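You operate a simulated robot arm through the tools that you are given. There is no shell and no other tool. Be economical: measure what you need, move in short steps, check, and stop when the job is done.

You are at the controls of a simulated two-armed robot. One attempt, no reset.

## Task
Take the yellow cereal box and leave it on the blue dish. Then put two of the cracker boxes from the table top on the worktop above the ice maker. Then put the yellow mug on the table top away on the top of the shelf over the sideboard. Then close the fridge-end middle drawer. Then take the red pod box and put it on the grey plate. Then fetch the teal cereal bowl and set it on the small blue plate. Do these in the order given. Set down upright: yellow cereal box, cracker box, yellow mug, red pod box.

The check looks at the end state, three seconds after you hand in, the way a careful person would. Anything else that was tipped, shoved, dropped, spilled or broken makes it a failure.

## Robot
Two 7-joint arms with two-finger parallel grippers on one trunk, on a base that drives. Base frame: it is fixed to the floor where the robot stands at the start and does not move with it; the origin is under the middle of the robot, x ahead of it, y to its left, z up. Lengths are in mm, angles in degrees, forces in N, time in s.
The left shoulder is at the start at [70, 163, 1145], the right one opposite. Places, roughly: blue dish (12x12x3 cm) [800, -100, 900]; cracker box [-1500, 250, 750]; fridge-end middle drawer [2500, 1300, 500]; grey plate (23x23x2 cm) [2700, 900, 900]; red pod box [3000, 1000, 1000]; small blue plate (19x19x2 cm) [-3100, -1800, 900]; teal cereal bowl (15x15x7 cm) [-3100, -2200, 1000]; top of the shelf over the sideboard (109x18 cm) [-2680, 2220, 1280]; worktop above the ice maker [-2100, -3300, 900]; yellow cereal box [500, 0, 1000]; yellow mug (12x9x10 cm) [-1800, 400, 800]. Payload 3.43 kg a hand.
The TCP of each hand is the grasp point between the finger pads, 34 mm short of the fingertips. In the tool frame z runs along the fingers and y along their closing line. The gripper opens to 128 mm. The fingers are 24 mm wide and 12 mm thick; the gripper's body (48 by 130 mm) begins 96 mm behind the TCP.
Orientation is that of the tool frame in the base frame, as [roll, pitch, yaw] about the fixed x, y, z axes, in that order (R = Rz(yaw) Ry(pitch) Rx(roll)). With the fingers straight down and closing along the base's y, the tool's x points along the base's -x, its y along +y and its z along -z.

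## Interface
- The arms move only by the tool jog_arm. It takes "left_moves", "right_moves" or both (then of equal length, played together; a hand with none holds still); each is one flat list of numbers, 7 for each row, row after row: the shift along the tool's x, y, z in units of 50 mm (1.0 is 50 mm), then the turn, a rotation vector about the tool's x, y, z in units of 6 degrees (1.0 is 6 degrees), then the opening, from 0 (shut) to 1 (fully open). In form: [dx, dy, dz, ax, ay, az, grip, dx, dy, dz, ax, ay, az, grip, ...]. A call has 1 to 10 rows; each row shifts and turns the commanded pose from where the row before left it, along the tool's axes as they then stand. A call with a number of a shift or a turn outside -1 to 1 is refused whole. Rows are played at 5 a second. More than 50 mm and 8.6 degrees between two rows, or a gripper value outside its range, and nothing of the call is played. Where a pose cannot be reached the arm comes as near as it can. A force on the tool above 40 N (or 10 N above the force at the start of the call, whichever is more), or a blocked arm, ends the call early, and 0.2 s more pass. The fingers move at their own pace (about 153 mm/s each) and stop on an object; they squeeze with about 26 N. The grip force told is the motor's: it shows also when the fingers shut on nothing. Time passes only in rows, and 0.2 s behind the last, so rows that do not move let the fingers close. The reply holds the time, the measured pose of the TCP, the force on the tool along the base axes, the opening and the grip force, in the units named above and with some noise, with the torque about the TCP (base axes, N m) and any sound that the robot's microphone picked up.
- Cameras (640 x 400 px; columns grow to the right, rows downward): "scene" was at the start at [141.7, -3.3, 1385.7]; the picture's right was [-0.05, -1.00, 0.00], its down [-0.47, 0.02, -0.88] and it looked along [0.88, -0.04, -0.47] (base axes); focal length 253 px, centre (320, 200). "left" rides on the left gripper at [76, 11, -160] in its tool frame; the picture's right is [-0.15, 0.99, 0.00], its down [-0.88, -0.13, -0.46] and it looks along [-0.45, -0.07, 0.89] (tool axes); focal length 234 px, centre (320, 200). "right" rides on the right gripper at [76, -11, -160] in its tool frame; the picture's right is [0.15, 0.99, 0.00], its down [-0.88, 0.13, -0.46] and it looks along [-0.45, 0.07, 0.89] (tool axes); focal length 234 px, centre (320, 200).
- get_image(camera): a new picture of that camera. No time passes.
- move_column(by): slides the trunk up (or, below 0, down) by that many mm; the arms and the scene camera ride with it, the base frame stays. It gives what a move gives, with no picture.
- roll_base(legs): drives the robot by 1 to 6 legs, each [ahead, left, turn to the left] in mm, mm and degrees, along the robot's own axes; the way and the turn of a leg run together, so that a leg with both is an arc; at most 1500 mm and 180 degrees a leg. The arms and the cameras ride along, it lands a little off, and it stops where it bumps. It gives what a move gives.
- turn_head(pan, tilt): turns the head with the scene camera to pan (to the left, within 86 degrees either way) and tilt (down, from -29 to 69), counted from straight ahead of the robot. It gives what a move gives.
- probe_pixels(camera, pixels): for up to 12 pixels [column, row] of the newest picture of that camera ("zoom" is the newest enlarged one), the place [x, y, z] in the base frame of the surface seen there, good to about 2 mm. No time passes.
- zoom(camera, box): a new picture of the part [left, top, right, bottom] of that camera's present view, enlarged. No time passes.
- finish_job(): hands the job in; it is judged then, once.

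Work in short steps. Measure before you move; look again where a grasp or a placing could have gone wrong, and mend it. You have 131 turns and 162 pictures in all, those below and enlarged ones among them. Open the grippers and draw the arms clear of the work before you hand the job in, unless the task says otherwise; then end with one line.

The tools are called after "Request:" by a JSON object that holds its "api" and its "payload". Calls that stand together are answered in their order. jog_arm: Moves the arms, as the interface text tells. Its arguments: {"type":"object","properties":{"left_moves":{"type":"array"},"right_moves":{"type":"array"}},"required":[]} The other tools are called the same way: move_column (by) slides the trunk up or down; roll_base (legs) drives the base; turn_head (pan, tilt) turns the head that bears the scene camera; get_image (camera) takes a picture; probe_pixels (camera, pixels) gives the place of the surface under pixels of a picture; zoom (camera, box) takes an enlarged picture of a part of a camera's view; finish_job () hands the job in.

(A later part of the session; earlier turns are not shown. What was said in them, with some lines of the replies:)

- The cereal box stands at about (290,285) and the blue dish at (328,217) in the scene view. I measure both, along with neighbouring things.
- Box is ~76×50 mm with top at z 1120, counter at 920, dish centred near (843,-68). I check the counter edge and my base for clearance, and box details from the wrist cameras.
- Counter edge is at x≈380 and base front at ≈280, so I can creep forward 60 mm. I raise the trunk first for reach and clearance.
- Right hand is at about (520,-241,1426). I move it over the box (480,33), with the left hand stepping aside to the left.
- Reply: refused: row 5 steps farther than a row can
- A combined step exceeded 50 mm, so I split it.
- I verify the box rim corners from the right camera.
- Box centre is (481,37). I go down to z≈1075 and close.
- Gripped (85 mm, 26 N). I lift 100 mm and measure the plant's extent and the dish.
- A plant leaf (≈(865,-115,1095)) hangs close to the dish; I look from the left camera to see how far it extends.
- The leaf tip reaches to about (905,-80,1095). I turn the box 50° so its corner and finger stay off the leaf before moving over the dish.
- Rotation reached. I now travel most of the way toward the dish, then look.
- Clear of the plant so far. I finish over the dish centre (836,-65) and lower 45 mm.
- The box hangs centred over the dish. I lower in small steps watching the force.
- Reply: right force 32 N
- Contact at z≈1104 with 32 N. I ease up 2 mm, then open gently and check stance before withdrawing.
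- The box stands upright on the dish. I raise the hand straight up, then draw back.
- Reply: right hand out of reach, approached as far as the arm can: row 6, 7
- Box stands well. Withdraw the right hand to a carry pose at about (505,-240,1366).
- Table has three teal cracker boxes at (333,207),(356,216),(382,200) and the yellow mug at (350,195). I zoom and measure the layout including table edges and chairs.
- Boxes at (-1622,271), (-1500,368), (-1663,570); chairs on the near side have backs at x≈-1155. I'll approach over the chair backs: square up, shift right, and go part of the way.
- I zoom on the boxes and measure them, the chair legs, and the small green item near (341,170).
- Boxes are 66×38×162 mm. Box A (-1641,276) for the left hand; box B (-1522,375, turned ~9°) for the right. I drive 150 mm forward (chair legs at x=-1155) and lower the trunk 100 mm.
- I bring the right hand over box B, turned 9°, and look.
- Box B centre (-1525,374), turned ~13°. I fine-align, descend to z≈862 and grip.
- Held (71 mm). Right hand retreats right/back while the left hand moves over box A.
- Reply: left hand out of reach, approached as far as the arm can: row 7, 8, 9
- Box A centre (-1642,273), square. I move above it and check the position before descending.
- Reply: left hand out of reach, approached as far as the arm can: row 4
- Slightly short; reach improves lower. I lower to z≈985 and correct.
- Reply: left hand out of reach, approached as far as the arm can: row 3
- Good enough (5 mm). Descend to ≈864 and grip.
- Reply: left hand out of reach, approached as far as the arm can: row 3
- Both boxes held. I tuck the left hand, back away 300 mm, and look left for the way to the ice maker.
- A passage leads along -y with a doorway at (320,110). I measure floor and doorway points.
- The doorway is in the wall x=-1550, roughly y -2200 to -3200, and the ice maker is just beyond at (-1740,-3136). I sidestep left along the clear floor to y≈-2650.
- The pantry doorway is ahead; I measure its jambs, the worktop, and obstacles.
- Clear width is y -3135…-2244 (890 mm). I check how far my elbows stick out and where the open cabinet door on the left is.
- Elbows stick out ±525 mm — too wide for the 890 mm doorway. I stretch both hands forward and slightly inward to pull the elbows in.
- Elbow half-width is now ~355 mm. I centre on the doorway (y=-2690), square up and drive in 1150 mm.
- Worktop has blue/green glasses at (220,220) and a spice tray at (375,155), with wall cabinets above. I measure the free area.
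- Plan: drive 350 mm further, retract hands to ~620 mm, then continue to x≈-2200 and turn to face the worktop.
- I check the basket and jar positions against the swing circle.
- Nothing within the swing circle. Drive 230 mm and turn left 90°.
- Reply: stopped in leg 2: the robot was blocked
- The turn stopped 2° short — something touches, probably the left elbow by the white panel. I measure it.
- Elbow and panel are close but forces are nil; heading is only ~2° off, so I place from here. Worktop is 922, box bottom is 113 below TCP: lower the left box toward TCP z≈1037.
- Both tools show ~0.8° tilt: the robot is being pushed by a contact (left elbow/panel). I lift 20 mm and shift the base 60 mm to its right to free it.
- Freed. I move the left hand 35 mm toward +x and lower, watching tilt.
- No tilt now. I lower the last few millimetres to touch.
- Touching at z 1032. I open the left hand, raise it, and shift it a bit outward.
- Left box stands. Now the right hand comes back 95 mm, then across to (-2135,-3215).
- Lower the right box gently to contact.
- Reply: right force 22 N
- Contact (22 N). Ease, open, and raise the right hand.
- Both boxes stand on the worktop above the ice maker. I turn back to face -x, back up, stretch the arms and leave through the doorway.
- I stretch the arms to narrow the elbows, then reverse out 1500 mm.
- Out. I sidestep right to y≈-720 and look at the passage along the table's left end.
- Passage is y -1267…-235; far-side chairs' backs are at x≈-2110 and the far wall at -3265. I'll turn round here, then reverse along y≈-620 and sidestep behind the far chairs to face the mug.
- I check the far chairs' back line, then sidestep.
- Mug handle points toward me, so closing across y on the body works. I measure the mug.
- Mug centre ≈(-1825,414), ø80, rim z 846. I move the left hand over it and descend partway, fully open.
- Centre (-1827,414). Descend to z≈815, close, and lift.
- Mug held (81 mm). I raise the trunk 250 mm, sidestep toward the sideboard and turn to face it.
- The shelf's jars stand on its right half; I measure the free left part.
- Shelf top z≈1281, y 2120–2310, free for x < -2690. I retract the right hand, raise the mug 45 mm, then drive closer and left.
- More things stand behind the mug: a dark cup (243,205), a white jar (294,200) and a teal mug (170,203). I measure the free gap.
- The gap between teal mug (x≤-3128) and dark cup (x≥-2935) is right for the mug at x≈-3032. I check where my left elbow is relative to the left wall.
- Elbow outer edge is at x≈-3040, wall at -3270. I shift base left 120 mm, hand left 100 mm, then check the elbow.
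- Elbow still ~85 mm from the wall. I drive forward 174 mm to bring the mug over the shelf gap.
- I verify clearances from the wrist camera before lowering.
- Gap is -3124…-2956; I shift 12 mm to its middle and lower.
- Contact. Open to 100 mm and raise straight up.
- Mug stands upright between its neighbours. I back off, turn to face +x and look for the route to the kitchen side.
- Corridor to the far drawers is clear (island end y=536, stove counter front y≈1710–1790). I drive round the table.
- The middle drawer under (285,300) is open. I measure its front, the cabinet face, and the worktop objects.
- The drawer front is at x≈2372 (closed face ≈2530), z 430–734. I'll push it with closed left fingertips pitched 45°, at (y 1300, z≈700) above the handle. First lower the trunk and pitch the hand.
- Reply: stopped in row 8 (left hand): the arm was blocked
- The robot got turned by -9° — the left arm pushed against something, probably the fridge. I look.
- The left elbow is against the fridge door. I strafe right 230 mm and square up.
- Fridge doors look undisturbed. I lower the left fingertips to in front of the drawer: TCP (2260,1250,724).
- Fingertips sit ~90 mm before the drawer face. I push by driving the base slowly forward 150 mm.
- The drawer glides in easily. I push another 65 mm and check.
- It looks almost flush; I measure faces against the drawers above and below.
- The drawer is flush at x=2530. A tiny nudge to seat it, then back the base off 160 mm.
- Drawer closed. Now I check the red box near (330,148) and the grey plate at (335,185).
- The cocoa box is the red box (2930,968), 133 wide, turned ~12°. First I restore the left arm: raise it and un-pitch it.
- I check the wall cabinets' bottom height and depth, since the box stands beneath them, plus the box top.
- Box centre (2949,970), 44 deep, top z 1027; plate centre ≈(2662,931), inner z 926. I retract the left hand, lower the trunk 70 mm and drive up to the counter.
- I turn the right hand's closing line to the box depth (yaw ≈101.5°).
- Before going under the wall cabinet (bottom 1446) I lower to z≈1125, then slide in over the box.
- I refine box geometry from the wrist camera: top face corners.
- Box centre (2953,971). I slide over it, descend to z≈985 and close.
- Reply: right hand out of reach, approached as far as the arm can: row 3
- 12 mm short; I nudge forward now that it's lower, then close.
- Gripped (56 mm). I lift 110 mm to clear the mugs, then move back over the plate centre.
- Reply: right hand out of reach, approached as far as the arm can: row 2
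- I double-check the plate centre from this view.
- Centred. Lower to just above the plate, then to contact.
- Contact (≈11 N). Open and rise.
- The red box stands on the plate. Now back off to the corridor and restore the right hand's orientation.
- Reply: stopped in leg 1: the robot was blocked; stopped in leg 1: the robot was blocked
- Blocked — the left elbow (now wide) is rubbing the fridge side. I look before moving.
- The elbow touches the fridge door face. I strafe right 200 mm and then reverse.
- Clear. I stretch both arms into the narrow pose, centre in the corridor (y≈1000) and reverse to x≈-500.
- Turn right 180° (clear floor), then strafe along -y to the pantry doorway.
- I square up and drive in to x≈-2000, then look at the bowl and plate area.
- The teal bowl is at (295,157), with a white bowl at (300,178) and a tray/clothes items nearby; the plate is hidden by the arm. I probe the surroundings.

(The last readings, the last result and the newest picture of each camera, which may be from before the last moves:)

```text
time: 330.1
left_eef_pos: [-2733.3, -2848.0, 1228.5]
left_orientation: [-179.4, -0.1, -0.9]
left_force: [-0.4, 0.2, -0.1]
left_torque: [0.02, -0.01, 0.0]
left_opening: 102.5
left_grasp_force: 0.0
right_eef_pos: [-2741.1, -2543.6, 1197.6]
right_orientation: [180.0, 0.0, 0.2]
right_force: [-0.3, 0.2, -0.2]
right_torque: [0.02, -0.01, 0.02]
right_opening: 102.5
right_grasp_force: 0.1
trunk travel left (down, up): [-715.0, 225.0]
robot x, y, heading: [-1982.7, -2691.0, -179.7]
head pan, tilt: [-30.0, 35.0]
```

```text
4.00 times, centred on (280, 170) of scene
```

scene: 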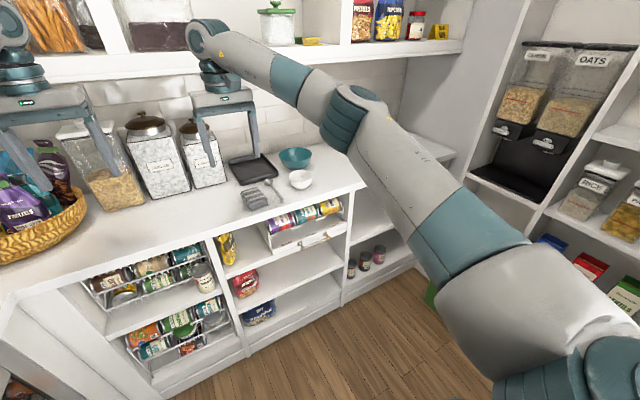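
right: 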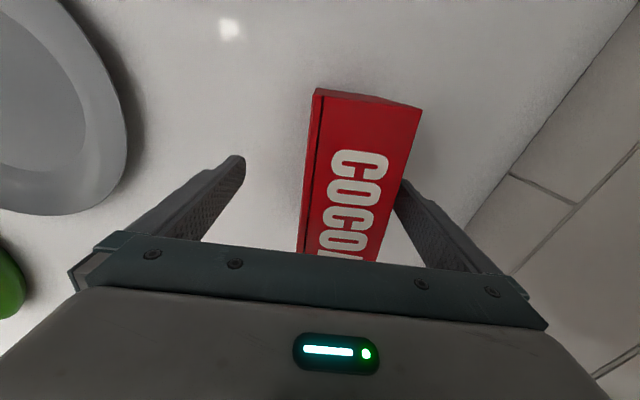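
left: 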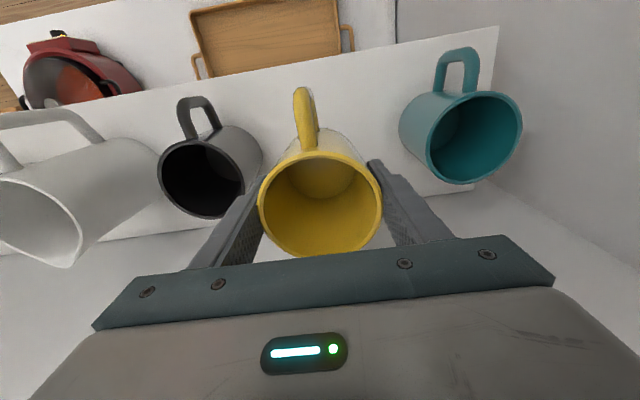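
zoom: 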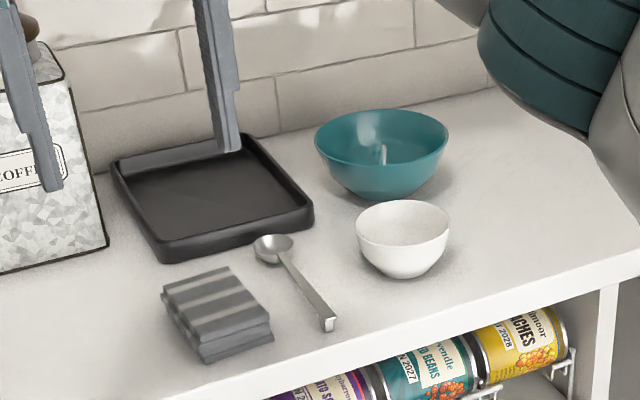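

The bowl is centred near (-3095,-2210); right shelving front is y≈-1465, upper shelf bottom z 1372. I retract the left hand, partially retract the right, and lower the trunk 60 mm before moving closer.

Request:
{"api": "jog_arm", "payload": {"left_moves": [0.95, 0, 0, 0, 0, 0, 0.3, 0.95, 0, 0, 0, 0, 0, 0.3, 0.95, 0, 0, 0, 0, 0, 0.3, 0.95, 0, 0, 0, 0, 0, 0.3, 0.95, 0, 0, 0, 0, 0, 0.3], "right_moves": [0.5, 0, 0.5, 0, 0, 0, 0.8, 0.5, 0, 0.3, 0, 0, 0, 0.8, 0.5, 0, 0, 0, 0, 0, 0.8, 0.5, 0, 0, 0, 0, 0, 0.8, 0, 0, 0, 0, 0, 0, 0.8]}}

Request:
{"api": "move_column", "payload": {"by": -60}}

Request:
{"api": "roll_base", "payload": {"legs": [[230, 0, -0.4], [0, -320, 0]]}}

Request:
{"api": "turn_head", "payload": {"pan": -20, "tilt": 30}}

Request:
{"api": "get_image", "payload": {"camera": "scene"}}

```text
time: 331.3
left_eef_pos: [-2495.3, -2852.5, 1229.0]
left_orientation: [-179.5, 0.0, -1.1]
left_force: [0.5, 0.0, 0.6]
left_torque: [0.02, 0.01, -0.04]
left_opening: 38.4
left_grasp_force: 0.0
right_eef_pos: [-2641.4, -2544.2, 1157.3]
right_orientation: [-179.9, -0.1, 0.2]
right_force: [-0.1, -0.4, 0.5]
right_torque: [0.01, 0.02, 0.02]
right_opening: 102.3
right_grasp_force: 0.1
trunk travel left (down, up): [-715.0, 225.0]
robot x, y, heading: [-1983.4, -2688.2, -180.0]
head pan, tilt: [-30.0, 35.0]
```

```text
time: 332.3
left_eef_pos: [-2495.4, -2853.0, 1170.4]
left_orientation: [-179.5, 0.0, -1.0]
left_force: [0.2, 0.4, 0.1]
left_torque: [0.01, 0.01, -0.02]
left_opening: 38.5
left_grasp_force: 0.1
right_eef_pos: [-2641.4, -2544.6, 1097.2]
right_orientation: [-180.0, 0.0, 0.3]
right_force: [0.4, -0.8, -0.4]
right_torque: [-0.01, 0.02, -0.02]
right_opening: 102.3
right_grasp_force: 0.1
trunk travel left (down, up): [-655.0, 285.0]
robot x, y, heading: [-1986.1, -2688.9, -179.7]
head pan, tilt: [-30.0, 35.0]
```

```text
time: 335.8
left_eef_pos: [-2727.2, -2532.5, 1169.6]
left_orientation: [-179.5, -0.1, -1.3]
left_force: [0.5, 0.4, -0.3]
left_torque: [0.03, -0.03, -0.03]
left_opening: 38.4
left_grasp_force: 0.0
right_eef_pos: [-2869.4, -2222.7, 1095.9]
right_orientation: [179.9, -0.1, -0.1]
right_force: [-0.2, -0.4, 0.2]
right_torque: [-0.02, -0.03, -0.05]
right_opening: 102.0
right_grasp_force: 0.0
trunk travel left (down, up): [-655.0, 285.0]
robot x, y, heading: [-2213.5, -2376.0, -180.2]
head pan, tilt: [-30.0, 35.0]
```

```text
time: 336.5
left_eef_pos: [-2725.7, -2533.1, 1170.3]
left_orientation: [-179.5, -0.2, -1.3]
left_force: [-0.7, -0.2, -0.3]
left_torque: [0.0, -0.02, -0.01]
left_opening: 38.6
left_grasp_force: 0.0
right_eef_pos: [-2869.9, -2222.6, 1097.0]
right_orientation: [-180.0, 0.1, 0.0]
right_force: [0.6, -0.7, -1.2]
right_torque: [0.02, 0.02, -0.03]
right_opening: 102.2
right_grasp_force: 0.1
trunk travel left (down, up): [-655.0, 285.0]
robot x, y, heading: [-2213.1, -2375.5, -179.9]
head pan, tilt: [-20.0, 30.0]
```

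```text
74 pictures are left
```

scene: 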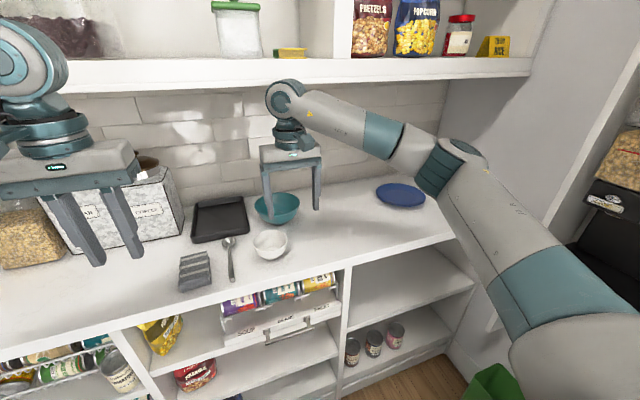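

Now plate at (400,195) and bowl at (280,207) are both in view; I measure them.

Request:
{"api": "probe_pixels", "payload": {"camera": "scene", "pixels": [[376, 193], [426, 196], [400, 184], [402, 206], [400, 195], [256, 207], [298, 203], [278, 222], [280, 194], [271, 245], [285, 240], [448, 235]]}}

Request:
{"api": "get_image", "payload": {"camera": "right"}}

```text
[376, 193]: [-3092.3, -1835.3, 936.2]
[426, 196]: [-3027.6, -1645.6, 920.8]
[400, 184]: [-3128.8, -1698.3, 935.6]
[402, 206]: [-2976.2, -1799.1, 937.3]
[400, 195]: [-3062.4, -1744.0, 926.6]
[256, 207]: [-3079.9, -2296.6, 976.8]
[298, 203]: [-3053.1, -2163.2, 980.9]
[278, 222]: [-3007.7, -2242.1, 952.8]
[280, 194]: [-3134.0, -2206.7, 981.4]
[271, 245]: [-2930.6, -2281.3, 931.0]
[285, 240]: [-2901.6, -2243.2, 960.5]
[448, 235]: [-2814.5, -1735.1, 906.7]
```

```text
73 pictures are left
```

right: 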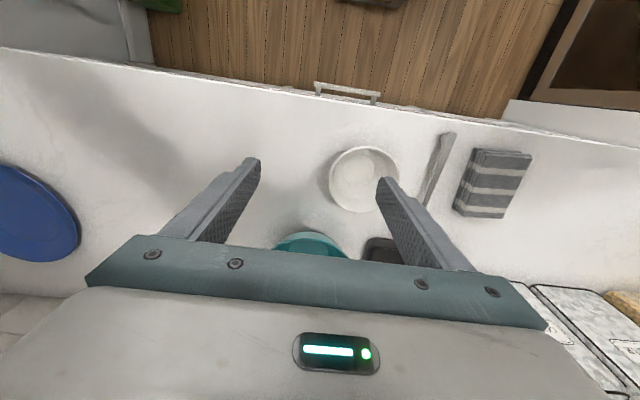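

Plate centre ≈(-3054,-1751), r≈92; bowl centre ≈(-3068,-2228), rim z 981. I lower the right hand 50 mm, then drive 100 mm closer.

Request:
{"api": "jog_arm", "payload": {"right_moves": [0, 0, 0.5, 0, 0, 0, 0.8, 0, 0, 0.5, 0, 0, 0, 0.8]}}

Request:
{"api": "roll_base", "payload": {"legs": [[100, 0, 0]]}}

Request:
{"api": "get_image", "payload": {"camera": "right"}}

Request:
{"api": "get_image", "payload": {"camera": "scene"}}

```text
time: 337.1
left_eef_pos: [-2727.1, -2532.4, 1168.4]
left_orientation: [-179.5, -0.1, -1.3]
left_force: [-0.4, -1.5, -0.8]
left_torque: [-0.03, -0.01, 0.02]
left_opening: 38.8
left_grasp_force: 0.0
right_eef_pos: [-2870.3, -2223.3, 1046.4]
right_orientation: [180.0, 0.0, -0.2]
right_force: [-0.4, 0.1, -0.7]
right_torque: [-0.02, -0.01, 0.01]
right_opening: 102.3
right_grasp_force: 0.0
trunk travel left (down, up): [-655.0, 285.0]
robot x, y, heading: [-2216.1, -2372.9, -180.0]
head pan, tilt: [-20.0, 30.0]
```

```text
time: 338.2
left_eef_pos: [-2826.7, -2532.0, 1169.5]
left_orientation: [-179.5, 0.0, -1.2]
left_force: [-0.3, -0.4, -0.3]
left_torque: [0.0, 0.02, -0.02]
left_opening: 38.3
left_grasp_force: 0.1
right_eef_pos: [-2968.7, -2224.0, 1046.4]
right_orientation: [179.9, 0.1, -0.2]
right_force: [-0.2, 0.9, 0.4]
right_torque: [0.04, -0.01, -0.01]
right_opening: 102.3
right_grasp_force: 0.1
trunk travel left (down, up): [-655.0, 285.0]
robot x, y, heading: [-2308.9, -2373.6, -180.0]
head pan, tilt: [-20.0, 30.0]
```

```text
72 pictures are left
```

right: 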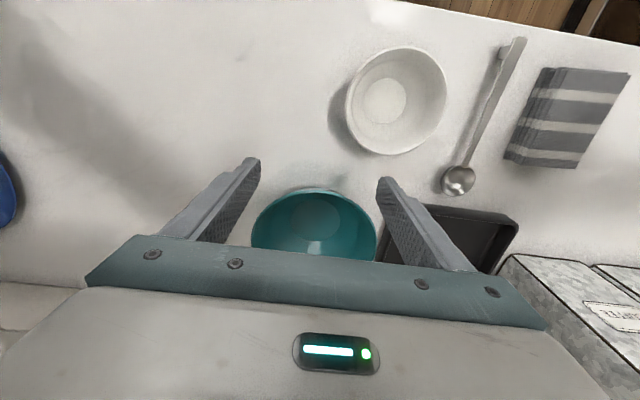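

```text
71 pictures are left
```

scene: 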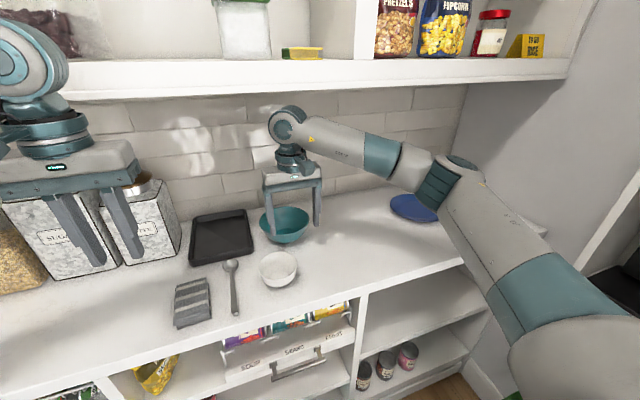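

Request:
{"api": "probe_pixels", "payload": {"camera": "right", "pixels": [[254, 225], [376, 228], [315, 189], [280, 197], [355, 200], [317, 215], [317, 245], [262, 205], [388, 205]]}}

Request:
{"api": "zoom", "payload": {"camera": "scene", "box": [220, 160, 360, 260]}}

```text
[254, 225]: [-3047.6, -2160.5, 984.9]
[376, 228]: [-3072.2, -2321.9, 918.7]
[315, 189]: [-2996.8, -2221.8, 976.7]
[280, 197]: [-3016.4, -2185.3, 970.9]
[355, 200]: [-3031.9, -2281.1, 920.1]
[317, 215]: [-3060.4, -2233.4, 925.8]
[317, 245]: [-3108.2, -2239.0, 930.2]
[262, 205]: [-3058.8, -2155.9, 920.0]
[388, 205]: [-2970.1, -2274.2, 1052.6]
```

```text
4.00 times, centred on (290, 210) of scene
```

zoom: 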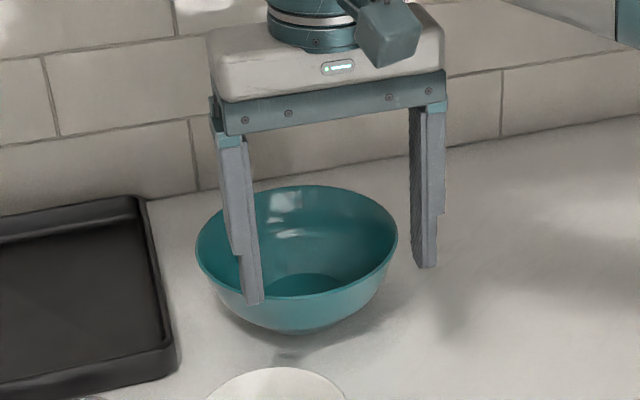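

Bowl centre (-3070,-2227), R≈73, rim z≈987. I'll pinch its right rim (free side) with the hand tilted 15° to match the wall: position above it first.

Request:
{"api": "jog_arm", "payload": {"right_moves": [-0.68, -0.55, 0, 0, 0, 0, 0.47, -0.68, -0.55, 0, 0, 0, 0, 0.47, -0.66, -0.54, 0, 0, 0, 0, 0.47, 0, 0, 0, -0.83, 0, 0, 0.47, 0, 0, 0, -0.83, 0, 0, 0.47, 0, 0, 0, -0.84, 0, 0, 0.47, 0, 0, 0, 0, 0, 0, 0.47]}}

Request:
{"api": "get_image", "payload": {"camera": "right"}}

Request:
{"api": "zoom", "payload": {"camera": "scene", "box": [220, 140, 380, 260]}}

```text
time: 339.8
left_eef_pos: [-2825.8, -2533.6, 1169.8]
left_orientation: [-179.5, 0.0, -1.3]
left_force: [-0.7, 0.1, -0.5]
left_torque: [0.02, 0.02, -0.02]
left_opening: 38.4
left_grasp_force: 0.1
right_eef_pos: [-3070.6, -2141.5, 1047.2]
right_orientation: [165.0, 0.0, -0.1]
right_force: [0.5, -0.6, 0.4]
right_torque: [-0.02, 0.01, 0.03]
right_opening: 60.2
right_grasp_force: 0.0
trunk travel left (down, up): [-655.0, 285.0]
robot x, y, heading: [-2310.2, -2372.8, -179.8]
head pan, tilt: [-20.0, 30.0]
```

```text
69 pictures are left
```

right: 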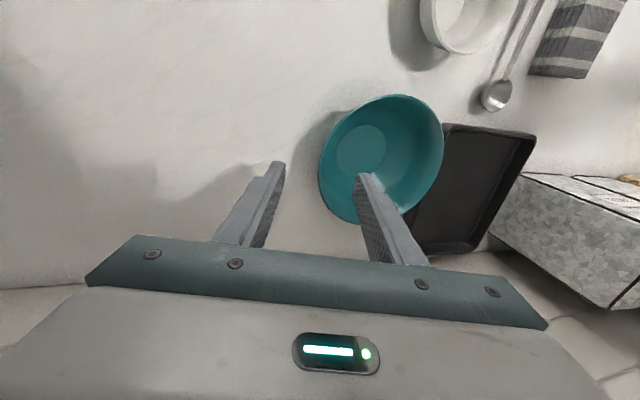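

```text
3.33 times, centred on (300, 200) of scene
```

zoom: 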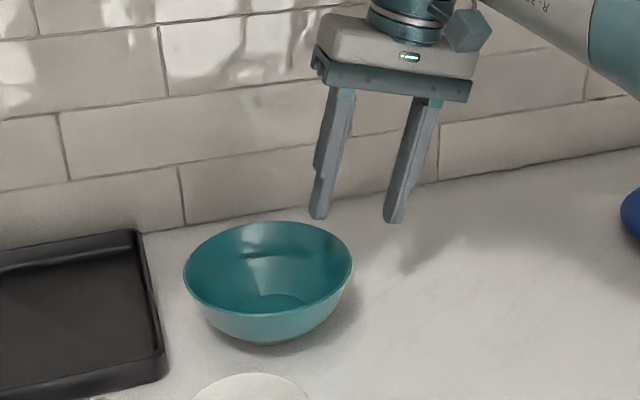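

I verify the rim with this unobstructed view.

Request:
{"api": "probe_pixels", "payload": {"camera": "right", "pixels": [[320, 170], [335, 130], [385, 97], [441, 145], [425, 195], [352, 221], [326, 200], [362, 150]]}}

Request:
{"api": "probe_pixels", "payload": {"camera": "zoom", "pixels": [[187, 275], [350, 268], [268, 224], [268, 311], [230, 235], [310, 235], [322, 300], [215, 302]]}}

```text
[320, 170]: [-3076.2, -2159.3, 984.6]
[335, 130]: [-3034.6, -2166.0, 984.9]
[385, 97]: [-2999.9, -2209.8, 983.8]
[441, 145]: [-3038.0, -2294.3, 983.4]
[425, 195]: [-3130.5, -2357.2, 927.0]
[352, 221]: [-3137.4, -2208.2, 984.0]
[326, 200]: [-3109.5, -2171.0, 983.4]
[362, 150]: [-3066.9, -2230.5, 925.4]
```

```text
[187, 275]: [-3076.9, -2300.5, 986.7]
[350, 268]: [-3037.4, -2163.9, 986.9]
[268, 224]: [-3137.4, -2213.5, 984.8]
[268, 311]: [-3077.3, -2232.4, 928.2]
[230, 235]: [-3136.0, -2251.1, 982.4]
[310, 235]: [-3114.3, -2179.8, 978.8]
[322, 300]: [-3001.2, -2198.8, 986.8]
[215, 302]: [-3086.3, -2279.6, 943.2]
```

Right rim is at (-3070,-2158,985). I advance 64 mm along the tool axis and close.

Request:
{"api": "jog_arm", "payload": {"right_moves": [0, 0, 0.64, 0, 0, 0, 0.47, 0, 0, 0.64, 0, 0, 0, 0.47, 0, 0, 0, 0, 0, 0, 0.47, 0, 0, 0, 0, 0, 0, 0.2, 0, 0, 0, 0, 0, 0, 0, 0, 0, 0, 0, 0, 0, 0]}}

Request:
{"api": "zoom", "payload": {"camera": "scene", "box": [220, 140, 380, 260]}}

```text
time: 341.2
left_eef_pos: [-2824.3, -2533.6, 1170.2]
left_orientation: [-179.4, 0.0, -1.3]
left_force: [-0.4, -0.2, -0.1]
left_torque: [0.0, -0.01, 0.0]
left_opening: 38.3
left_grasp_force: 0.0
right_eef_pos: [-3069.1, -2160.1, 986.8]
right_orientation: [164.9, 0.1, 0.0]
right_force: [-2.1, -2.0, 9.2]
right_torque: [-1.21, 0.22, -0.14]
right_opening: 13.1
right_grasp_force: 25.7
trunk travel left (down, up): [-655.0, 285.0]
robot x, y, heading: [-2312.7, -2372.6, -179.7]
head pan, tilt: [-20.0, 30.0]
```

```text
3.33 times, centred on (300, 200) of scene
```

zoom: 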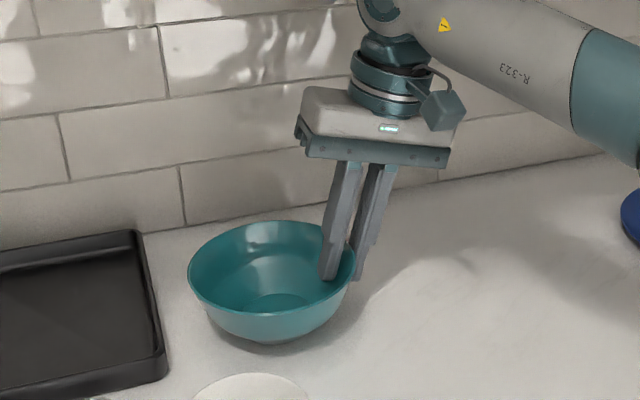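

Rim gripped (13 mm). I lift 30 mm vertically and check how it hangs.

Request:
{"api": "jog_arm", "payload": {"right_moves": [0, 0.08, -0.29, 0, 0, 0, 0, 0, 0.08, -0.29, 0, 0, 0, 0, 0, 0, 0, 0, 0, 0, 0]}}

Request:
{"api": "zoom", "payload": {"camera": "scene", "box": [220, 140, 380, 260]}}

```text
time: 342.0
left_eef_pos: [-2825.5, -2533.5, 1169.6]
left_orientation: [-179.6, -0.1, -1.2]
left_force: [-0.2, -0.4, 0.1]
left_torque: [0.0, 0.01, -0.01]
left_opening: 38.5
left_grasp_force: 0.1
right_eef_pos: [-3069.8, -2157.6, 1014.6]
right_orientation: [165.1, -0.1, -0.1]
right_force: [1.3, -0.5, -3.5]
right_torque: [0.22, 0.01, -0.01]
right_opening: 8.5
right_grasp_force: 26.2
trunk travel left (down, up): [-655.0, 285.0]
robot x, y, heading: [-2311.1, -2373.9, -179.8]
head pan, tilt: [-20.0, 30.0]
```

```text
3.33 times, centred on (300, 200) of scene
```

zoom: 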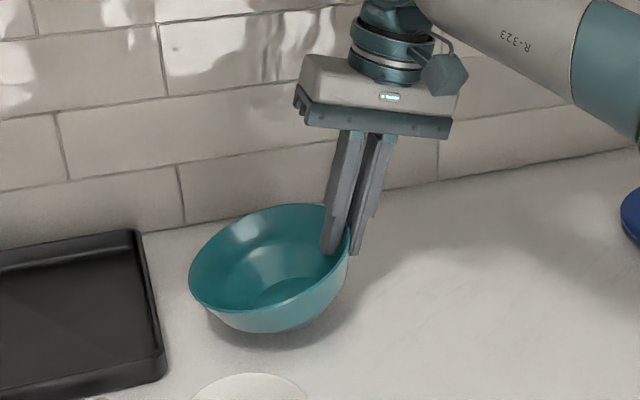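

Lifted and held, with slight tilt. I measure the rim's tilt.

Request:
{"api": "probe_pixels", "payload": {"camera": "zoom", "pixels": [[190, 270], [348, 235], [215, 309], [320, 290], [262, 210], [295, 300], [192, 285], [222, 315]]}}

Request:
{"api": "get_image", "payload": {"camera": "right"}}

```text
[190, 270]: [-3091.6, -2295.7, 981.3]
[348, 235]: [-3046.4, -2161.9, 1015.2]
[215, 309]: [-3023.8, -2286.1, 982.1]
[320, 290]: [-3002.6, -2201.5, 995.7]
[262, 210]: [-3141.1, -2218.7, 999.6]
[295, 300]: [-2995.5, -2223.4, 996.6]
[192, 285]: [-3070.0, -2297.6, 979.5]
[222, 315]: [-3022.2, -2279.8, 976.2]
```

```text
65 pictures are left
```

right: 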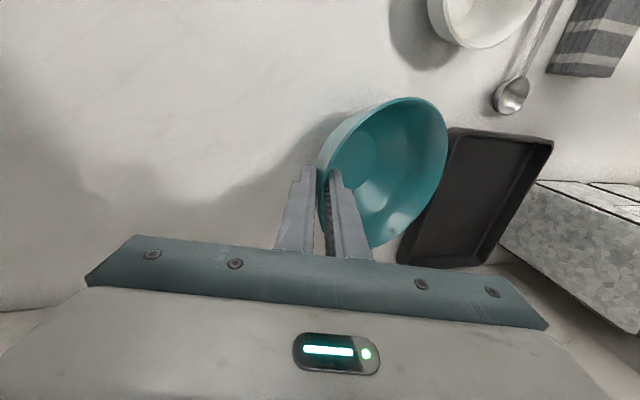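

Rim tilts 14° (left side low). I lift 40 mm more and rotate the hand another 14° to level the bowl.

Request:
{"api": "jog_arm", "payload": {"right_moves": [0, 0.1, -0.38, 0, 0, 0, 0, 0, 0.1, -0.38, 0, 0, 0, 0, 0, 0, 0, -0.8, 0, 0, 0, 0, 0, 0, -0.8, 0, 0, 0, 0, 0, 0, -0.8, 0, 0, 0, 0, 0, 0, 0, 0, 0, 0]}}

Request:
{"api": "zoom", "payload": {"camera": "scene", "box": [220, 120, 380, 240]}}

Request:
{"api": "turn_head", "payload": {"pan": -55, "tilt": 40}}

Request:
{"api": "get_image", "payload": {"camera": "scene"}}

```text
time: 343.4
left_eef_pos: [-2825.3, -2532.8, 1169.9]
left_orientation: [-179.3, -0.3, -1.3]
left_force: [-1.2, 0.4, -0.3]
left_torque: [0.0, -0.03, 0.0]
left_opening: 38.3
left_grasp_force: 0.0
right_eef_pos: [-3070.3, -2158.8, 1054.9]
right_orientation: [150.7, 0.0, -0.1]
right_force: [-0.6, -0.2, -4.0]
right_torque: [0.23, 0.03, 0.0]
right_opening: 8.7
right_grasp_force: 26.2
trunk travel left (down, up): [-655.0, 285.0]
robot x, y, heading: [-2314.7, -2374.8, -179.7]
head pan, tilt: [-20.0, 30.0]
```

```text
3.33 times, centred on (300, 180) of scene
```

zoom: 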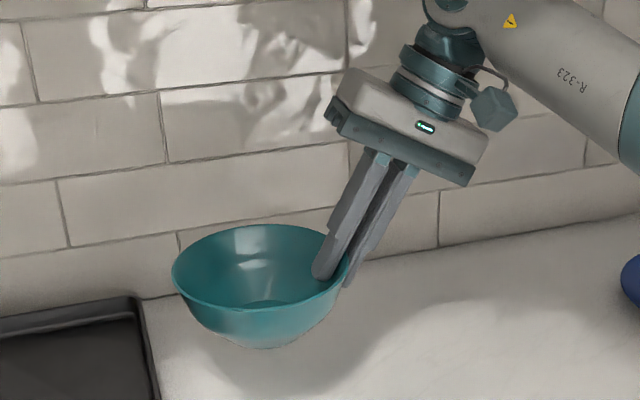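

```text
time: 344.4
left_eef_pos: [-2826.0, -2531.9, 1170.7]
left_orientation: [-179.5, -0.1, -1.3]
left_force: [-0.1, -0.1, 0.9]
left_torque: [0.01, 0.0, 0.0]
left_opening: 38.4
left_grasp_force: 0.0
right_eef_pos: [-3069.9, -2157.9, 1053.4]
right_orientation: [150.6, 0.0, -0.1]
right_force: [-0.8, 0.7, -3.9]
right_torque: [0.3, 0.02, 0.0]
right_opening: 8.5
right_grasp_force: 26.7
trunk travel left (down, up): [-655.0, 285.0]
robot x, y, heading: [-2309.5, -2372.5, -179.8]
head pan, tilt: [-55.0, 40.0]
```

```text
63 pictures are left
```

scene: 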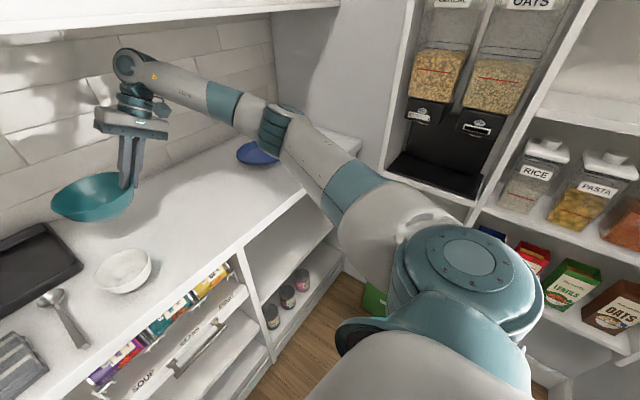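

The bowl hangs level now. I measure the elbow versus the right shelving, and the bin.

Request:
{"api": "probe_pixels", "payload": {"camera": "scene", "pixels": [[290, 108], [270, 125], [300, 130], [325, 140], [440, 180], [400, 60], [385, 160], [375, 300], [365, 310], [570, 240], [340, 90], [350, 180]]}}

```text
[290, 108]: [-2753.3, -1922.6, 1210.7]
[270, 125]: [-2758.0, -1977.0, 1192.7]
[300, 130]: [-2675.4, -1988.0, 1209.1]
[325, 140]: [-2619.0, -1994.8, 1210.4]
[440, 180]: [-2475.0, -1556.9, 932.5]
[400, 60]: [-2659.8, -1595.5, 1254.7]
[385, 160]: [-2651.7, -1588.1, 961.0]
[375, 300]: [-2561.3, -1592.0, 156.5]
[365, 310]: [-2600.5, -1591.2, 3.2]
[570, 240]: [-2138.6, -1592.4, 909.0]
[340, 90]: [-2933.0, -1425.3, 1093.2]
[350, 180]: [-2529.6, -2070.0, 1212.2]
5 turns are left
```

Few turns remain, so I combine steps: lower the left hand out of the shelf's way, rotate the base right 35° (swinging the bowl toward the plate with my elbow clear of the shelving), then translate so the bowl comes over the plate centre.

Request:
{"api": "jog_arm", "payload": {"left_moves": [0.5, 0, 0.7, 0, 0, 0, 0.3, 0.5, 0, 0.7, 0, 0, 0, 0.3, 0, 0, 0.5, 0, 0, 0, 0.3]}}

Request:
{"api": "roll_base", "payload": {"legs": [[0, 0, -35]]}}

Request:
{"api": "roll_base", "payload": {"legs": [[206, 61, 0]]}}

Request:
{"api": "turn_head", "payload": {"pan": -15, "tilt": 35}}

Request:
{"api": "get_image", "payload": {"camera": "scene"}}

Request:
{"api": "get_image", "payload": {"camera": "right"}}

```text
time: 345.2
left_eef_pos: [-2776.5, -2533.9, 1074.0]
left_orientation: [-179.5, -0.1, -1.4]
left_force: [-0.2, 0.9, -0.2]
left_torque: [-0.02, -0.02, 0.02]
left_opening: 38.4
left_grasp_force: 0.0
right_eef_pos: [-3070.2, -2157.6, 1053.4]
right_orientation: [150.6, -0.1, -0.1]
right_force: [0.5, -0.2, -3.4]
right_torque: [0.26, -0.01, 0.0]
right_opening: 8.7
right_grasp_force: 26.1
trunk travel left (down, up): [-655.0, 285.0]
robot x, y, heading: [-2311.1, -2375.9, -179.9]
head pan, tilt: [-55.0, 40.0]
```

```text
time: 347.3
left_eef_pos: [-2782.8, -2236.6, 1074.3]
left_orientation: [-179.5, -0.1, -36.4]
left_force: [0.2, -0.7, 0.2]
left_torque: [-0.02, 0.01, -0.01]
left_opening: 38.4
left_grasp_force: 0.1
right_eef_pos: [-2808.5, -1761.0, 1054.1]
right_orientation: [150.6, -0.1, -35.3]
right_force: [0.7, 0.0, -4.7]
right_torque: [0.17, -0.15, 0.02]
right_opening: 8.5
right_grasp_force: 26.5
trunk travel left (down, up): [-655.0, 285.0]
robot x, y, heading: [-2310.7, -2372.0, 144.9]
head pan, tilt: [-55.0, 40.0]
```

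```text
time: 349.0
left_eef_pos: [-2984.1, -2169.0, 1075.5]
left_orientation: [-179.5, 0.0, -36.6]
left_force: [-1.1, -0.2, -0.2]
left_torque: [0.03, 0.01, -0.01]
left_opening: 38.5
left_grasp_force: 0.0
right_eef_pos: [-3006.6, -1693.6, 1054.4]
right_orientation: [150.6, 0.0, -35.3]
right_force: [1.2, 0.6, -3.4]
right_torque: [0.18, -0.16, 0.04]
right_opening: 8.6
right_grasp_force: 26.1
trunk travel left (down, up): [-655.0, 285.0]
robot x, y, heading: [-2512.0, -2306.1, 144.7]
head pan, tilt: [-55.0, 40.0]
```

```text
time: 350.1
left_eef_pos: [-2984.0, -2168.8, 1074.0]
left_orientation: [-179.5, -0.1, -36.6]
left_force: [0.1, 0.6, 0.0]
left_torque: [-0.02, 0.02, 0.0]
left_opening: 38.6
left_grasp_force: 0.1
right_eef_pos: [-3006.6, -1692.9, 1054.6]
right_orientation: [150.5, 0.0, -35.3]
right_force: [0.5, 0.1, -3.5]
right_torque: [0.24, -0.15, -0.01]
right_opening: 8.6
right_grasp_force: 25.7
trunk travel left (down, up): [-655.0, 285.0]
robot x, y, heading: [-2512.2, -2305.1, 144.5]
head pan, tilt: [-15.0, 35.0]
```

```text
62 pictures are left
```

scene: 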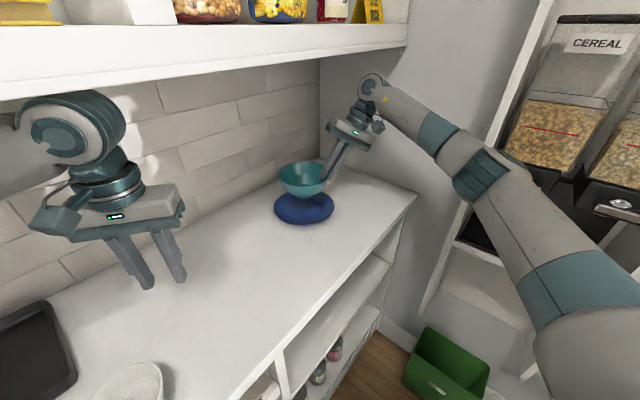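

```text
61 pictures are left
4 turns are left
```

right: 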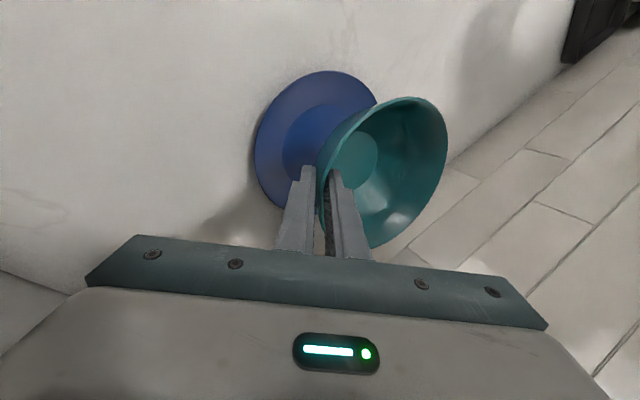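

The bowl hangs over the plate; TCP is 6 mm from ideal. I probe plate and bowl edges from this picture, then lower 50 mm with the small correction.

Request:
{"api": "probe_pixels", "payload": {"camera": "scene", "pixels": [[276, 207], [332, 206], [304, 222], [285, 217], [323, 216], [281, 172], [326, 172], [300, 163], [300, 182], [304, 198]]}}

Request:
{"api": "jog_arm", "payload": {"right_moves": [-0.05, -0.21, 0.45, 0, 0, 0, 0, -0.05, -0.21, 0.45, 0, 0, 0, 0, 0, 0, 0, 0, 0, 0, 0]}}

Request:
{"api": "zoom", "payload": {"camera": "scene", "box": [240, 130, 400, 240]}}

```text
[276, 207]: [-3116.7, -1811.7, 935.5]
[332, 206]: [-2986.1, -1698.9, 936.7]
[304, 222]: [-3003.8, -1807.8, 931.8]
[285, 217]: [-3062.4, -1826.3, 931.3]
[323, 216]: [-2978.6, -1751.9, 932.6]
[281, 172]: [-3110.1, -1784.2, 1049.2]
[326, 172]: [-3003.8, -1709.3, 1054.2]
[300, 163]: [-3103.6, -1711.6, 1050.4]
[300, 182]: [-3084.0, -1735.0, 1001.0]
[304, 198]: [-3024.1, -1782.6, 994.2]
```

```text
time: 350.9
left_eef_pos: [-2984.3, -2169.4, 1074.4]
left_orientation: [-179.4, 0.0, -36.6]
left_force: [0.3, 0.0, -0.4]
left_torque: [-0.02, 0.01, -0.02]
left_opening: 38.4
left_grasp_force: 0.1
right_eef_pos: [-3013.2, -1693.1, 1004.8]
right_orientation: [150.6, 0.0, -35.3]
right_force: [0.5, 0.1, -3.9]
right_torque: [0.24, -0.17, 0.01]
right_opening: 8.8
right_grasp_force: 25.8
trunk travel left (down, up): [-655.0, 285.0]
robot x, y, heading: [-2514.7, -2311.5, 145.0]
head pan, tilt: [-15.0, 35.0]
```

```text
3.64 times, centred on (320, 185) of scene
3 turns are left
```

zoom: 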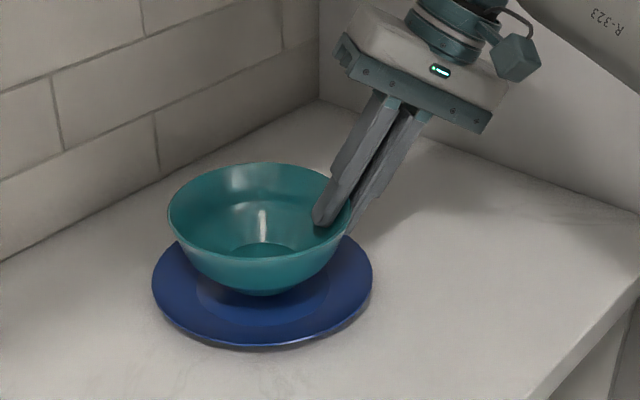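

Bowl is centred over the plate (bowl ≈(-3055,-1758), plate ≈(-3053,-1754)) with ~11 mm to go. I lower 11 mm, open modestly, and withdraw along the tool axis.

Request:
{"api": "jog_arm", "payload": {"right_moves": [0, -0.06, 0.1, 0, 0, 0, 0, 0, -0.05, 0.09, 0, 0, 0, 0, 0, 0, 0, 0, 0, 0, 0]}}

Request:
{"api": "jog_arm", "payload": {"right_moves": [0, 0, 0, 0, 0, 0, 0.15, 0, 0, 0, 0, 0, 0, 0.3, 0, 0, 0, 0, 0, 0, 0.3, 0, 0, -0.4, 0, 0, 0, 0.3, 0, 0, -0.7, 0, 0, 0, 0.3, 0, 0, -0.7, 0, 0, 0, 0.3]}}

Request:
{"api": "zoom", "payload": {"camera": "scene", "box": [240, 120, 400, 240]}}

```text
time: 351.6
left_eef_pos: [-2983.9, -2168.9, 1074.5]
left_orientation: [-179.5, 0.0, -36.7]
left_force: [-0.2, 0.0, -0.1]
left_torque: [-0.02, -0.02, 0.01]
left_opening: 38.6
left_grasp_force: 0.1
right_eef_pos: [-3013.9, -1693.5, 994.0]
right_orientation: [150.7, 0.0, -35.3]
right_force: [1.2, 0.2, -3.2]
right_torque: [0.23, -0.15, -0.01]
right_opening: 8.4
right_grasp_force: 26.5
trunk travel left (down, up): [-655.0, 285.0]
robot x, y, heading: [-2510.6, -2309.6, 145.1]
head pan, tilt: [-15.0, 35.0]
```

```text
time: 353.1
left_eef_pos: [-2983.6, -2169.8, 1075.4]
left_orientation: [-179.6, 0.1, -36.6]
left_force: [0.8, -0.1, 1.0]
left_torque: [0.04, 0.04, 0.0]
left_opening: 38.3
left_grasp_force: 0.0
right_eef_pos: [-2987.9, -1658.3, 1073.3]
right_orientation: [150.6, 0.1, -35.4]
right_force: [-0.7, -0.1, 0.1]
right_torque: [-0.02, 0.01, 0.02]
right_opening: 38.4
right_grasp_force: 0.0
trunk travel left (down, up): [-655.0, 285.0]
robot x, y, heading: [-2512.8, -2306.6, 144.7]
head pan, tilt: [-15.0, 35.0]
```

```text
3.33 times, centred on (320, 180) of scene
2 turns are left
```

zoom: 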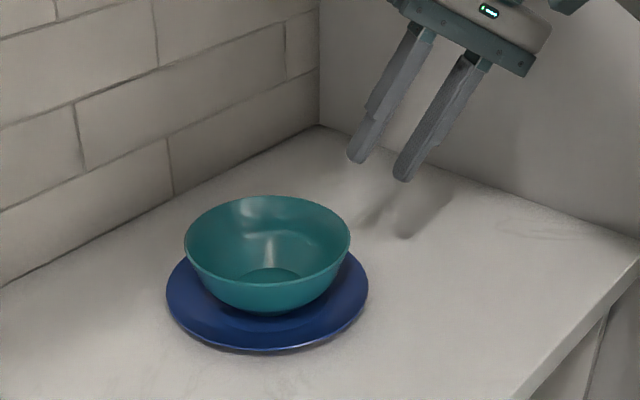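

The bowl rests upright on the small blue plate. I open both grippers and back the robot off 200 mm to draw the arms clear.

Request:
{"api": "jog_arm", "payload": {"left_moves": [0, 0, 0, 0, 0, 0, 1, 0, 0, 0, 0, 0, 0, 1], "right_moves": [0, 0, -0.5, 0, 0, 0, 0.6, 0, 0, -0.3, 0, 0, 0, 1]}}

Request:
{"api": "roll_base", "payload": {"legs": [[-200, 0, 0]]}}

Request:
{"api": "get_image", "payload": {"camera": "scene"}}

```text
time: 353.6
left_eef_pos: [-2984.3, -2168.8, 1075.6]
left_orientation: [-179.6, 0.0, -36.6]
left_force: [-0.1, 0.2, 0.1]
left_torque: [0.02, 0.0, -0.01]
left_opening: 128.4
left_grasp_force: 0.0
right_eef_pos: [-2975.6, -1642.5, 1108.4]
right_orientation: [150.7, 0.0, -35.2]
right_force: [0.0, 0.3, 0.0]
right_torque: [0.03, 0.01, 0.04]
right_opening: 127.9
right_grasp_force: 0.1
trunk travel left (down, up): [-655.0, 285.0]
robot x, y, heading: [-2515.5, -2306.7, 145.1]
head pan, tilt: [-15.0, 35.0]
```

```text
time: 355.2
left_eef_pos: [-2821.6, -2284.4, 1075.3]
left_orientation: [-179.5, 0.0, -36.5]
left_force: [-0.1, 0.1, -0.1]
left_torque: [0.03, 0.0, 0.01]
left_opening: 127.9
left_grasp_force: 0.1
right_eef_pos: [-2814.0, -1756.1, 1107.5]
right_orientation: [150.6, 0.0, -35.2]
right_force: [0.9, 0.5, 0.6]
right_torque: [0.02, 0.01, 0.01]
right_opening: 127.9
right_grasp_force: 0.1
trunk travel left (down, up): [-655.0, 285.0]
robot x, y, heading: [-2355.4, -2421.4, 144.9]
head pan, tilt: [-15.0, 35.0]
```

```text
58 pictures are left
1 turns are left
```

scene: 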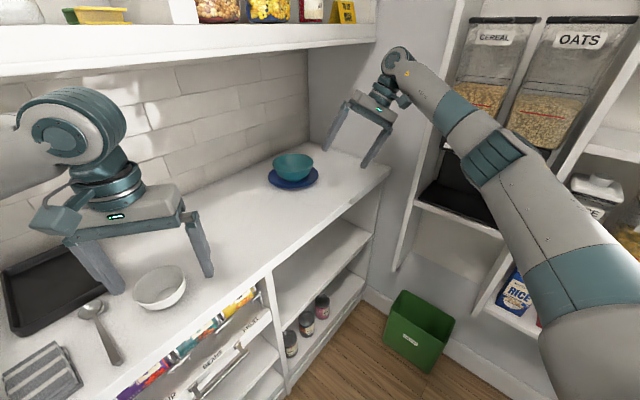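

The last picture shows the teal bowl on the small blue plate at (293,172), with both grippers open and clear, so I hand the job in.

Request:
{"api": "finish_job", "payload": {}}

```text
The job is handed in.
```

I did all six tasks in the order given and handed the job in. The check's verdict has not come back. Along the way my left elbow pressed against the fridge door and a pantry wall panel, and may have brushed a wall at the sideboard. I saw no mark or movement on the fridge door and did not inspect the other two spots.
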